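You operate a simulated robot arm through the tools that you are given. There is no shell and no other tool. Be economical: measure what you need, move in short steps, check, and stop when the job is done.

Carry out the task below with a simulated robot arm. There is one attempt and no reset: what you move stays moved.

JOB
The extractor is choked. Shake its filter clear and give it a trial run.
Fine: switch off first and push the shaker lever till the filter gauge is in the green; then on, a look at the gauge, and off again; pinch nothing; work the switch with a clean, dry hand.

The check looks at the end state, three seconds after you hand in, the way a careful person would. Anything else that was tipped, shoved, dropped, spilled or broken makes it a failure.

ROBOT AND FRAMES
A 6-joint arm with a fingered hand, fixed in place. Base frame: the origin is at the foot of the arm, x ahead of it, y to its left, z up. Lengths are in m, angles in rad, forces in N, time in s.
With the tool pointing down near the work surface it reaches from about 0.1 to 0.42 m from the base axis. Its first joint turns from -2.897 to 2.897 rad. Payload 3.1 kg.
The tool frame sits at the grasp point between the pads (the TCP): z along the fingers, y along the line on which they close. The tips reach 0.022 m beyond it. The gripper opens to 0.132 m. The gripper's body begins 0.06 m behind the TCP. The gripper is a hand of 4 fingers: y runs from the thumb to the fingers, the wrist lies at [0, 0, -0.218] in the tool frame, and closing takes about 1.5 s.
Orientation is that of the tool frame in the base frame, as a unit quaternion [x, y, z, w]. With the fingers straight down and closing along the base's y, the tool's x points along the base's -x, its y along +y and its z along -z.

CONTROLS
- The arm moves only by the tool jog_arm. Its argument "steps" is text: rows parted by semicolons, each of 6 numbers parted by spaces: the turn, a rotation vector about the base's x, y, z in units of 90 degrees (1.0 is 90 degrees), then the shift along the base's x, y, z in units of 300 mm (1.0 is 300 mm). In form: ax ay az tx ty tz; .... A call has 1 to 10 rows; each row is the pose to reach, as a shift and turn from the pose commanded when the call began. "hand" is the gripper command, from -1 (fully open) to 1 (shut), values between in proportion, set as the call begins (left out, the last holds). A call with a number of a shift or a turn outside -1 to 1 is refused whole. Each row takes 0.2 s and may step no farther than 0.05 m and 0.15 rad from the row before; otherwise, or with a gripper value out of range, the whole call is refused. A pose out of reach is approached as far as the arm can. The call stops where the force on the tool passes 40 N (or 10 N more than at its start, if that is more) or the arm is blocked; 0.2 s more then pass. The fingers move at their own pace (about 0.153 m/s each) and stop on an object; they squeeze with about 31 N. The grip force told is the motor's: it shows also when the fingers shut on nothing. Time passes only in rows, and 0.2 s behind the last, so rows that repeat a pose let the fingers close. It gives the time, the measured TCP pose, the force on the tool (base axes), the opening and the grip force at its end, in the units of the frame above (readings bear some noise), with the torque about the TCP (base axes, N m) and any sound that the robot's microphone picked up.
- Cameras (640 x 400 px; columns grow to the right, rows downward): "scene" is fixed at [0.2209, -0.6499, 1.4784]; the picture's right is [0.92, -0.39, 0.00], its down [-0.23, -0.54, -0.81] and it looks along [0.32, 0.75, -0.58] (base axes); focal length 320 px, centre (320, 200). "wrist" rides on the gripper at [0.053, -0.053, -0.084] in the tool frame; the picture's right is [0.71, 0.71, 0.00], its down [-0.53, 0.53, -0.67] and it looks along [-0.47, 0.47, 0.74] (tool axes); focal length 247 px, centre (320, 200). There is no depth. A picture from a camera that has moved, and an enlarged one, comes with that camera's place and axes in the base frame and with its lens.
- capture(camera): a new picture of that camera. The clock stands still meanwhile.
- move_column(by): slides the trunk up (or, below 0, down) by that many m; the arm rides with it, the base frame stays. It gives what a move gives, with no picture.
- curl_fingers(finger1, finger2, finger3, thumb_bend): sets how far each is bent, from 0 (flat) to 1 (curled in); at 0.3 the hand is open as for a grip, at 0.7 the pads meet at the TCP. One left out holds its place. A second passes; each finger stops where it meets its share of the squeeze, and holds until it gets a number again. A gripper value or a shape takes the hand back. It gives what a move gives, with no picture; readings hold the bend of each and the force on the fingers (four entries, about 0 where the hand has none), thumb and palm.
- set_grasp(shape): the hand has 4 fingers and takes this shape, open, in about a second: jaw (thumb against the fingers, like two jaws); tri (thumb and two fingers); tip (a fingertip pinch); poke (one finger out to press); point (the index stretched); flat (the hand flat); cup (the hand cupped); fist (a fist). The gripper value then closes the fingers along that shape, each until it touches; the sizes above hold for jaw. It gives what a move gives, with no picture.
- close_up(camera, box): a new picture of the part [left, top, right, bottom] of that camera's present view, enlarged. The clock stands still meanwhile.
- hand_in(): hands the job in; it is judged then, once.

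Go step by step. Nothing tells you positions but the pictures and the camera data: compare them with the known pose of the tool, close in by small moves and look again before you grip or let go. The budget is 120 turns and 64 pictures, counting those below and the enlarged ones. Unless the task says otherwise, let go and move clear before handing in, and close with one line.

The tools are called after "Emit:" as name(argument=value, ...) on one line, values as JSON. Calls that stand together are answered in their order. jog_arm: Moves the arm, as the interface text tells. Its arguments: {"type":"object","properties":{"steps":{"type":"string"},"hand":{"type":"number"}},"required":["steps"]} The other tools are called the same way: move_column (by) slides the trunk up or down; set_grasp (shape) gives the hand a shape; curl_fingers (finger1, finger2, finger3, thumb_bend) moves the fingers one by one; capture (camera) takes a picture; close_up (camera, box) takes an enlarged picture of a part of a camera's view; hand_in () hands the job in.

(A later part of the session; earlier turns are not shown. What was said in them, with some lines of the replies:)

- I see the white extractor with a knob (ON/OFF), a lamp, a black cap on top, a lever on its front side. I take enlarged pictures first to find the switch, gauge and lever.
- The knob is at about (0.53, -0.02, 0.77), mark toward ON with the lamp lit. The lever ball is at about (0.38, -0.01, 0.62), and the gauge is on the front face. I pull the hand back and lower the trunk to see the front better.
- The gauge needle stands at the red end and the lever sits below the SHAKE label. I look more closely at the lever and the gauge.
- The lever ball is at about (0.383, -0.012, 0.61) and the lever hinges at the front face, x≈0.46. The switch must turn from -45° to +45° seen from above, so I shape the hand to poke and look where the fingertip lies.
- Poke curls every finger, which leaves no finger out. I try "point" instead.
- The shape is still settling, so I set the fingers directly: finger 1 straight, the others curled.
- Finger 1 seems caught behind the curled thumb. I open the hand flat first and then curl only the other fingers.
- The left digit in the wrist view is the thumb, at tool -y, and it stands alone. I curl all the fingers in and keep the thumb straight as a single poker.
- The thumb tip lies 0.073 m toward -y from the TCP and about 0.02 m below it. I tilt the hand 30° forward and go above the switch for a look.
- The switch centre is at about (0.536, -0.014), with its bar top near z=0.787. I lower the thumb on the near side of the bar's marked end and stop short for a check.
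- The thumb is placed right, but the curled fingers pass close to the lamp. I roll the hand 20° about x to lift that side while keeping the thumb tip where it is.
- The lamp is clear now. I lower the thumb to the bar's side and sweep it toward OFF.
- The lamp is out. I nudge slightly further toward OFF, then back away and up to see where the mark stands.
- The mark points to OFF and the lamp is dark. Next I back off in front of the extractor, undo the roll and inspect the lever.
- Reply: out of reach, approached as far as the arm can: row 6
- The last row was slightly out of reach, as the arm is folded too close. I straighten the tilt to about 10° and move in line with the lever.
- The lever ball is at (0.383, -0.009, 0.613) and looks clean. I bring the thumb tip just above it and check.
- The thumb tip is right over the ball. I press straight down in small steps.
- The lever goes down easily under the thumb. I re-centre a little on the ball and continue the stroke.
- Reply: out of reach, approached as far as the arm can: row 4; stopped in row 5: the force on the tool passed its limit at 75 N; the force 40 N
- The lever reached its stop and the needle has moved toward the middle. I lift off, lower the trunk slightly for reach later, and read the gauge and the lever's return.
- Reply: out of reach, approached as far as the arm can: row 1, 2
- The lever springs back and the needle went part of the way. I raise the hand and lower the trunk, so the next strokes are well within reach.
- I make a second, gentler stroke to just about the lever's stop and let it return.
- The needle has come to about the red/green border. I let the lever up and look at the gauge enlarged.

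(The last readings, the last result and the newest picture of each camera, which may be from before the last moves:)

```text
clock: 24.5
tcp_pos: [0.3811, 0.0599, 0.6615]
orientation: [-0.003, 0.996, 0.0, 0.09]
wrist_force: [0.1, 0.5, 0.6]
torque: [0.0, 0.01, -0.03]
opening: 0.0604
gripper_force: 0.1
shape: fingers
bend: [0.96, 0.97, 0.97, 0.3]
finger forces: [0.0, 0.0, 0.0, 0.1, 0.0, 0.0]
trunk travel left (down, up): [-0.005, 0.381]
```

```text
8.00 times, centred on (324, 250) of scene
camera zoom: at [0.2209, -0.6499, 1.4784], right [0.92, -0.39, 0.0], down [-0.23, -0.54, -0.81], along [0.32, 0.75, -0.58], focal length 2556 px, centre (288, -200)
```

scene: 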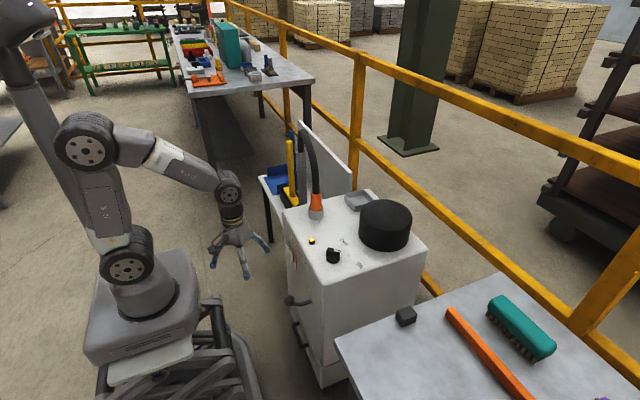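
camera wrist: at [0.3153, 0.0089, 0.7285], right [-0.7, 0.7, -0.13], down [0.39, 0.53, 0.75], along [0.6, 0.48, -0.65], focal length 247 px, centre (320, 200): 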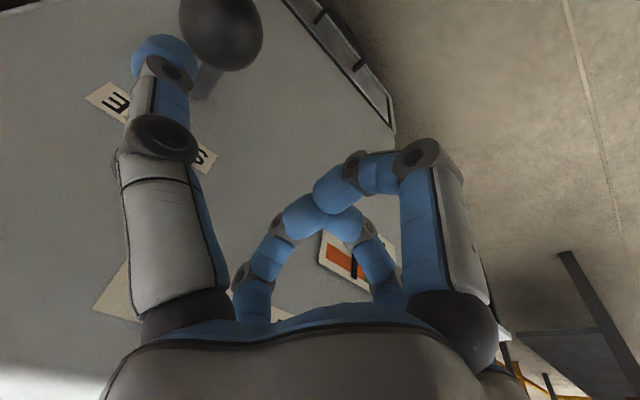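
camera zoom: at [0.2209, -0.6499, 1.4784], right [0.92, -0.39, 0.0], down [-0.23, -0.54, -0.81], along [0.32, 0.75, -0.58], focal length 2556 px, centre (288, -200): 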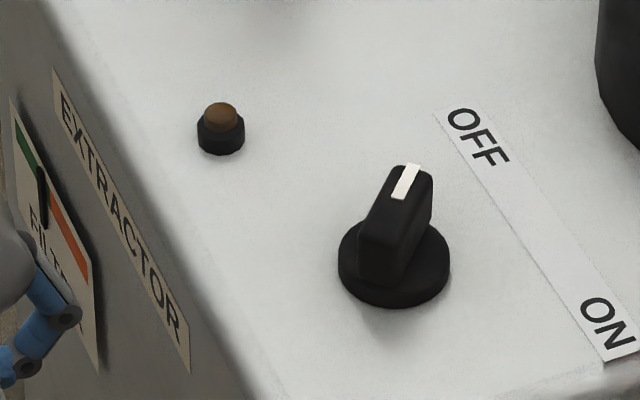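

The needle stands at the border, not yet clearly in the green. I make a third stroke and let the lever return.

Emit:
jog_arm(steps="0 0 0 0 0.005 -0.05; 0 0 0 0 0.005 -0.09; 0 0 0 0 0.005 -0.13; 0 0 0 0 0.005 -0.155; 0 0 0 0 0.005 -0.185; 0 0 0 0 0.005 -0.13; 0 0 0 0 0.005 -0.06; 0 0 0 0 0.005 0.06; 0 0 0 0 0.005 0.16")

Emit:
close_up(camera="scene", box=[290, 225, 330, 285])

```text
clock: 26.5
tcp_pos: [0.3805, 0.0622, 0.7119]
orientation: [-0.003, 0.996, 0.0, 0.09]
wrist_force: [-0.8, -0.4, 0.2]
torque: [0.02, 0.04, 0.04]
opening: 0.0604
gripper_force: 0.0
shape: fingers
bend: [0.96, 0.97, 0.97, 0.3]
finger forces: [0.0, 0.0, 0.0, 0.0, 0.0, 0.1]
trunk travel left (down, up): [-0.005, 0.381]
```

```text
6.67 times, centred on (310, 255) of scene
camera zoom: at [0.2209, -0.6499, 1.4784], right [0.92, -0.39, 0.0], down [-0.23, -0.54, -0.81], along [0.32, 0.75, -0.58], focal length 2130 px, centre (387, -167)
```

zoom: 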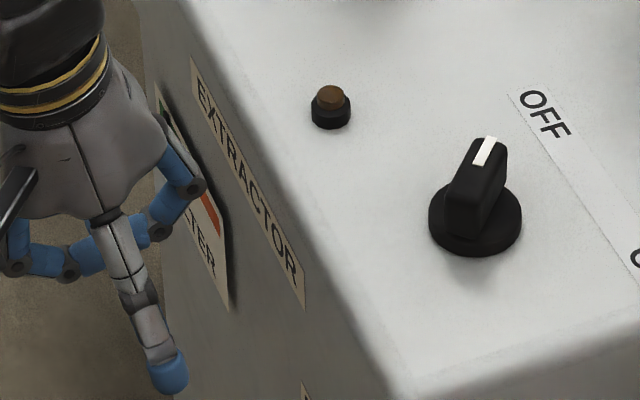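

The gauge is hidden partly by the hand. I raise the trunk back and the hand up for a free look.

Emit:
move_column(by=0.07)

Emit:
jog_arm(steps="0 0 0 0 -0.03 0.16; 0 0 0 0 -0.06 0.32; 0 0 0 0 -0.06 0.42")

Emit:
close_up(camera="scene", box=[270, 225, 310, 285])

```text
clock: 27.6
tcp_pos: [0.3815, 0.0627, 0.7802]
orientation: [-0.002, 0.996, 0.0, 0.091]
wrist_force: [1.0, 0.6, -0.3]
torque: [0.0, 0.02, 0.0]
opening: 0.0604
gripper_force: 0.0
shape: fingers
bend: [0.96, 0.97, 0.97, 0.3]
finger forces: [0.1, 0.0, 0.1, 0.1, 0.0, 0.1]
trunk travel left (down, up): [-0.075, 0.311]
```

```text
clock: 28.4
tcp_pos: [0.3794, 0.0432, 0.9046]
orientation: [-0.003, 0.996, -0.001, 0.09]
wrist_force: [0.6, 0.1, -0.3]
torque: [-0.05, 0.01, 0.0]
opening: 0.0602
gripper_force: 0.1
shape: fingers
bend: [0.96, 0.97, 0.97, 0.3]
finger forces: [0.1, 0.0, 0.1, 0.1, 0.1, 0.0]
trunk travel left (down, up): [-0.075, 0.311]
```

```text
6.67 times, centred on (290, 255) of scene
camera zoom: at [0.2209, -0.6499, 1.4784], right [0.92, -0.39, 0.0], down [-0.23, -0.54, -0.81], along [0.32, 0.75, -0.58], focal length 2130 px, centre (520, -167)
```

zoom: 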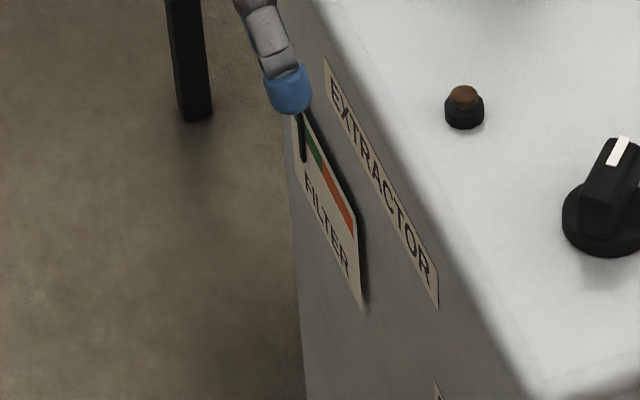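

The needle is well inside the green and the switch is still OFF. Now for the trial run: I take the same tilted, rolled pose above the switch, this time to push the bar's tail end round to ON.

Emit:
jog_arm(steps="0 -0.055 0 0.13 -0.02 0; 0 -0.11 0 0.26 -0.04 0; 0 -0.165 0 0.39 -0.06 0; 0 -0.219 0 0.51 -0.082 0")

Emit:
jog_arm(steps="0.074 0 0 0 0 0; 0.148 0 0 0 0 0; 0.222 0 0 0 0 0; 0.222 0 0 0 0 -0.12; 0.222 0 0 0 0 -0.22")

Emit:
close_up(camera="scene", box=[290, 200, 380, 280])

```text
clock: 29.4
tcp_pos: [0.5364, 0.0192, 0.9063]
orientation: [-0.003, 0.966, -0.001, 0.26]
wrist_force: [0.9, 0.2, -0.4]
torque: [-0.03, -0.01, -0.05]
opening: 0.0604
gripper_force: 0.0
shape: fingers
bend: [0.96, 0.97, 0.97, 0.3]
finger forces: [0.0, 0.0, 0.1, 0.1, 0.1, 0.0]
trunk travel left (down, up): [-0.075, 0.311]
```

```text
clock: 30.6
tcp_pos: [0.5328, 0.0206, 0.839]
orientation: [0.042, 0.951, 0.168, 0.257]
wrist_force: [0.3, 0.3, -0.5]
torque: [-0.01, 0.01, 0.0]
opening: 0.0604
gripper_force: 0.0
shape: fingers
bend: [0.96, 0.97, 0.97, 0.3]
finger forces: [0.0, 0.0, 0.0, 0.1, 0.0, 0.0]
trunk travel left (down, up): [-0.075, 0.311]
```

```text
5.00 times, centred on (335, 240) of scene
camera zoom: at [0.2209, -0.6499, 1.4784], right [0.92, -0.39, 0.0], down [-0.23, -0.54, -0.81], along [0.32, 0.75, -0.58], focal length 1598 px, centre (245, 0)
```

zoom: 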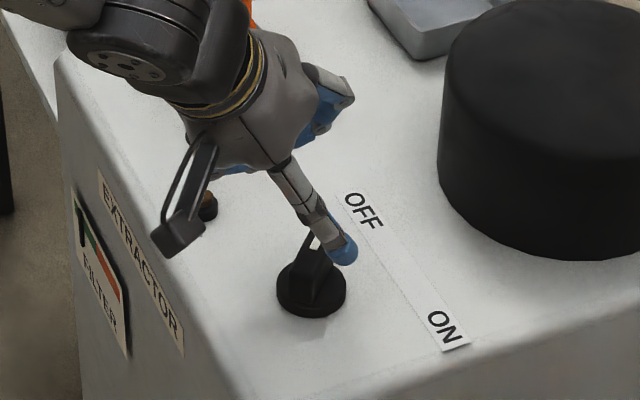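

The tip is on the -y side of the bar with clearance. I lower it and sweep the tail end toward ON.

Emit:
jog_arm(steps="0 0 0 0 -0.01 -0.04; 0 0 0 0 -0.01 -0.081; 0 0 0 -0.02 0.003 -0.081; 0 0 0 -0.037 0.017 -0.081; 0 0 0 -0.053 0.035 -0.081; 0 0 0 -0.07 0.053 -0.081; 0 0 0 -0.084 0.07 -0.081; 0 0 0 -0.097 0.087 -0.081; 0 0 0 -0.097 0.105 -0.081")

Emit:
close_up(camera="scene", box=[290, 200, 380, 280])

```text
clock: 32.6
tcp_pos: [0.5049, 0.0528, 0.8164]
orientation: [0.043, 0.951, 0.167, 0.257]
wrist_force: [-0.1, -1.4, -0.1]
torque: [-0.09, 0.01, -0.01]
opening: 0.0624
gripper_force: 0.6
shape: fingers
bend: [0.96, 0.97, 0.97, 0.28]
finger forces: [0.0, 0.1, 0.0, 0.0, 1.3, 0.1]
trunk travel left (down, up): [-0.075, 0.311]
```

```text
5.00 times, centred on (335, 240) of scene
camera zoom: at [0.2209, -0.6499, 1.4784], right [0.92, -0.39, 0.0], down [-0.23, -0.54, -0.81], along [0.32, 0.75, -0.58], focal length 1598 px, centre (245, 0)
```

zoom: 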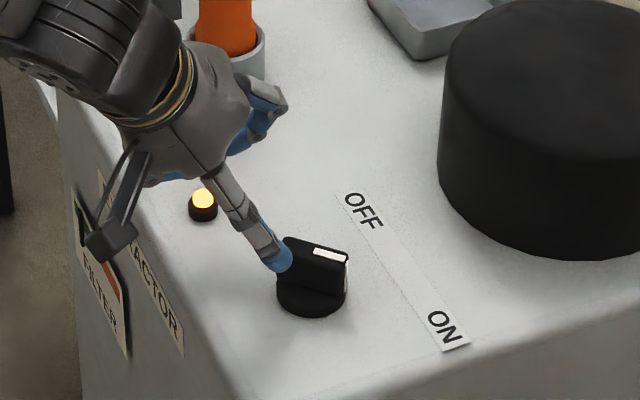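

The lamp is on and the mark points to ON. I back off up and clear, then look at the gauge while it runs.

Emit:
jog_arm(steps="0 0 0 -0.025 -0.03 0; 0 0 0 -0.025 -0.06 0.08; 0 0 0 0.02 -0.11 0.2; 0 0 0 0.05 -0.11 0.25; 0 0 0 0.05 -0.11 0.25; 0 0 0 0.05 -0.11 0.25; 0 0 0 0.05 -0.11 0.25; 0 0 0 0.05 -0.11 0.25")

Emit:
close_up(camera="scene", box=[290, 210, 350, 280])

Emit:
close_up(camera="scene", box=[270, 225, 310, 285])

```text
clock: 34.4
tcp_pos: [0.5204, 0.0174, 0.8886]
orientation: [0.042, 0.951, 0.168, 0.257]
wrist_force: [-0.4, -0.3, -0.1]
torque: [0.01, 0.01, 0.0]
opening: 0.0608
gripper_force: 0.1
shape: fingers
bend: [0.96, 0.97, 0.97, 0.3]
finger forces: [0.0, 0.0, 0.1, 0.0, 0.1, 0.0]
trunk travel left (down, up): [-0.075, 0.311]
```

```text
5.71 times, centred on (320, 245) of scene
camera zoom: at [0.2209, -0.6499, 1.4784], right [0.92, -0.39, 0.0], down [-0.23, -0.54, -0.81], along [0.32, 0.75, -0.58], focal length 1826 px, centre (320, -57)
```

zoom: 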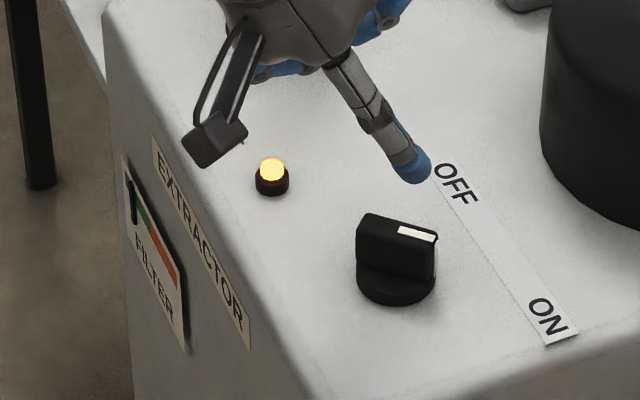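

```text
6.67 times, centred on (290, 255) of scene
camera zoom: at [0.2209, -0.6499, 1.4784], right [0.92, -0.39, 0.0], down [-0.23, -0.54, -0.81], along [0.32, 0.75, -0.58], focal length 2130 px, centre (520, -167)
```

zoom: 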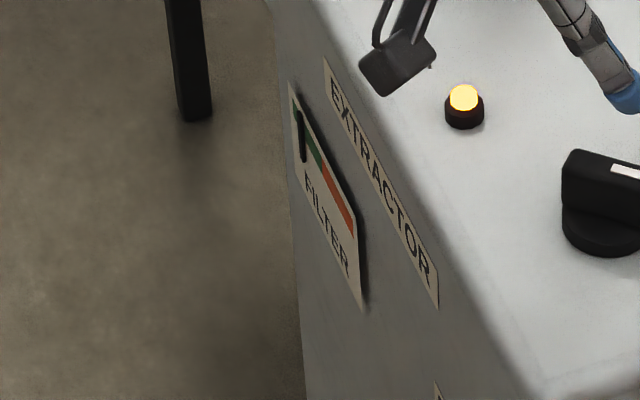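

The extractor runs and the gauge stays green. I turn it off again with the same stroke as before.

Emit:
jog_arm(steps="0 0 0 0 0 -0.13; 0 0 0 0 0 -0.25; 0 0 0 0.02 0.013 -0.25; 0 0 0 0.037 0.027 -0.25; 0 0 0 0.053 0.045 -0.25; 0 0 0 0.07 0.063 -0.25; 0 0 0 0.084 0.08 -0.25; 0 0 0 0.097 0.1 -0.25; 0 0 0 0.097 0.12 -0.25")

Emit:
close_up(camera="scene", box=[290, 200, 380, 280])

```text
clock: 36.4
tcp_pos: [0.5489, 0.0543, 0.8167]
orientation: [0.043, 0.951, 0.167, 0.257]
wrist_force: [1.2, -2.1, 0.8]
torque: [-0.13, -0.02, 0.05]
opening: 0.0628
gripper_force: 0.6
shape: fingers
bend: [0.96, 0.97, 0.97, 0.28]
finger forces: [0.1, 0.0, 0.0, 0.0, 2.0, 0.0]
trunk travel left (down, up): [-0.075, 0.311]
```

```text
5.00 times, centred on (335, 240) of scene
camera zoom: at [0.2209, -0.6499, 1.4784], right [0.92, -0.39, 0.0], down [-0.23, -0.54, -0.81], along [0.32, 0.75, -0.58], focal length 1598 px, centre (245, 0)
```

zoom: 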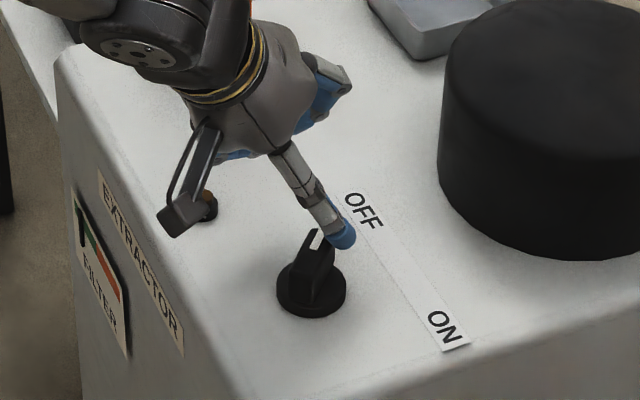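

The mark is back at OFF with the lamp dark. I withdraw upward and back, well clear of everything, and check the end state.

Emit:
jog_arm(steps="0 0 0 0.025 -0.03 0; 0 0 0 0.025 -0.03 0.12; 0 0 0 0 -0.03 0.27; 0 0 0 -0.13 -0.03 0.36; 0 0 0 -0.28 -0.03 0.36; 0 0 0 -0.43 -0.03 0.36; 0 0 0 -0.56 -0.03 0.36")

Emit:
close_up(camera="scene", box=[270, 215, 350, 285])

Emit:
capture(camera="scene")

```text
clock: 38.0
tcp_pos: [0.3807, 0.0462, 0.9249]
orientation: [0.043, 0.951, 0.168, 0.256]
wrist_force: [0.1, 0.9, -0.1]
torque: [-0.02, 0.01, 0.0]
opening: 0.0607
gripper_force: 0.1
shape: fingers
bend: [0.96, 0.97, 0.97, 0.3]
finger forces: [0.0, 0.1, 0.0, 0.0, 0.0, 0.0]
trunk travel left (down, up): [-0.075, 0.311]
```

```text
5.71 times, centred on (310, 250) of scene
camera zoom: at [0.2209, -0.6499, 1.4784], right [0.92, -0.39, 0.0], down [-0.23, -0.54, -0.81], along [0.32, 0.75, -0.58], focal length 1826 px, centre (377, -86)
```

zoom: 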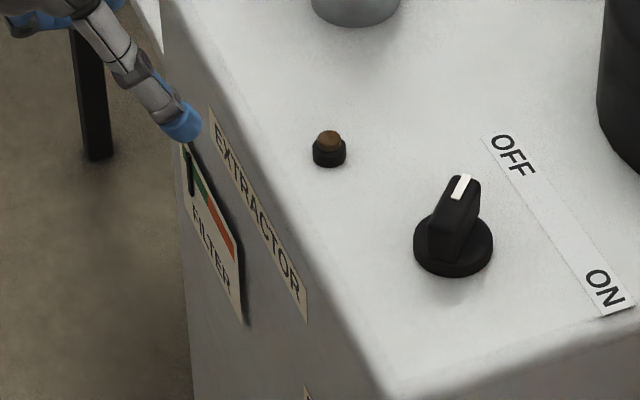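

```text
13 pictures are left
```

scene: 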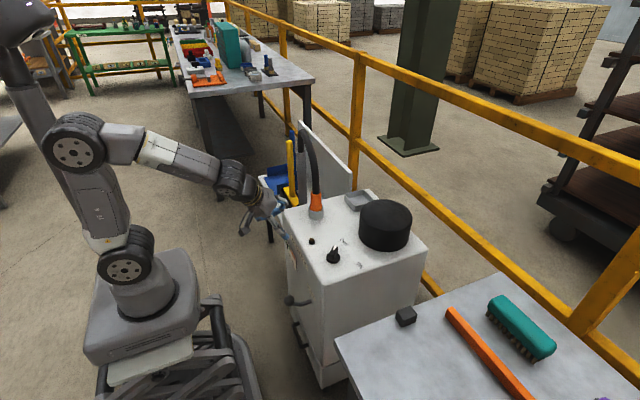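

The switch is OFF, the lamp is dark, the gauge is in the green, the lever is back up, and nothing else has moved. The hand is clear, so I hand in.

Emit:
hand_in()

```text
The job is handed in.
```

The extractor was switched off, its filter shaken into the green with three lever strokes, run briefly with the gauge staying green, and switched off again.
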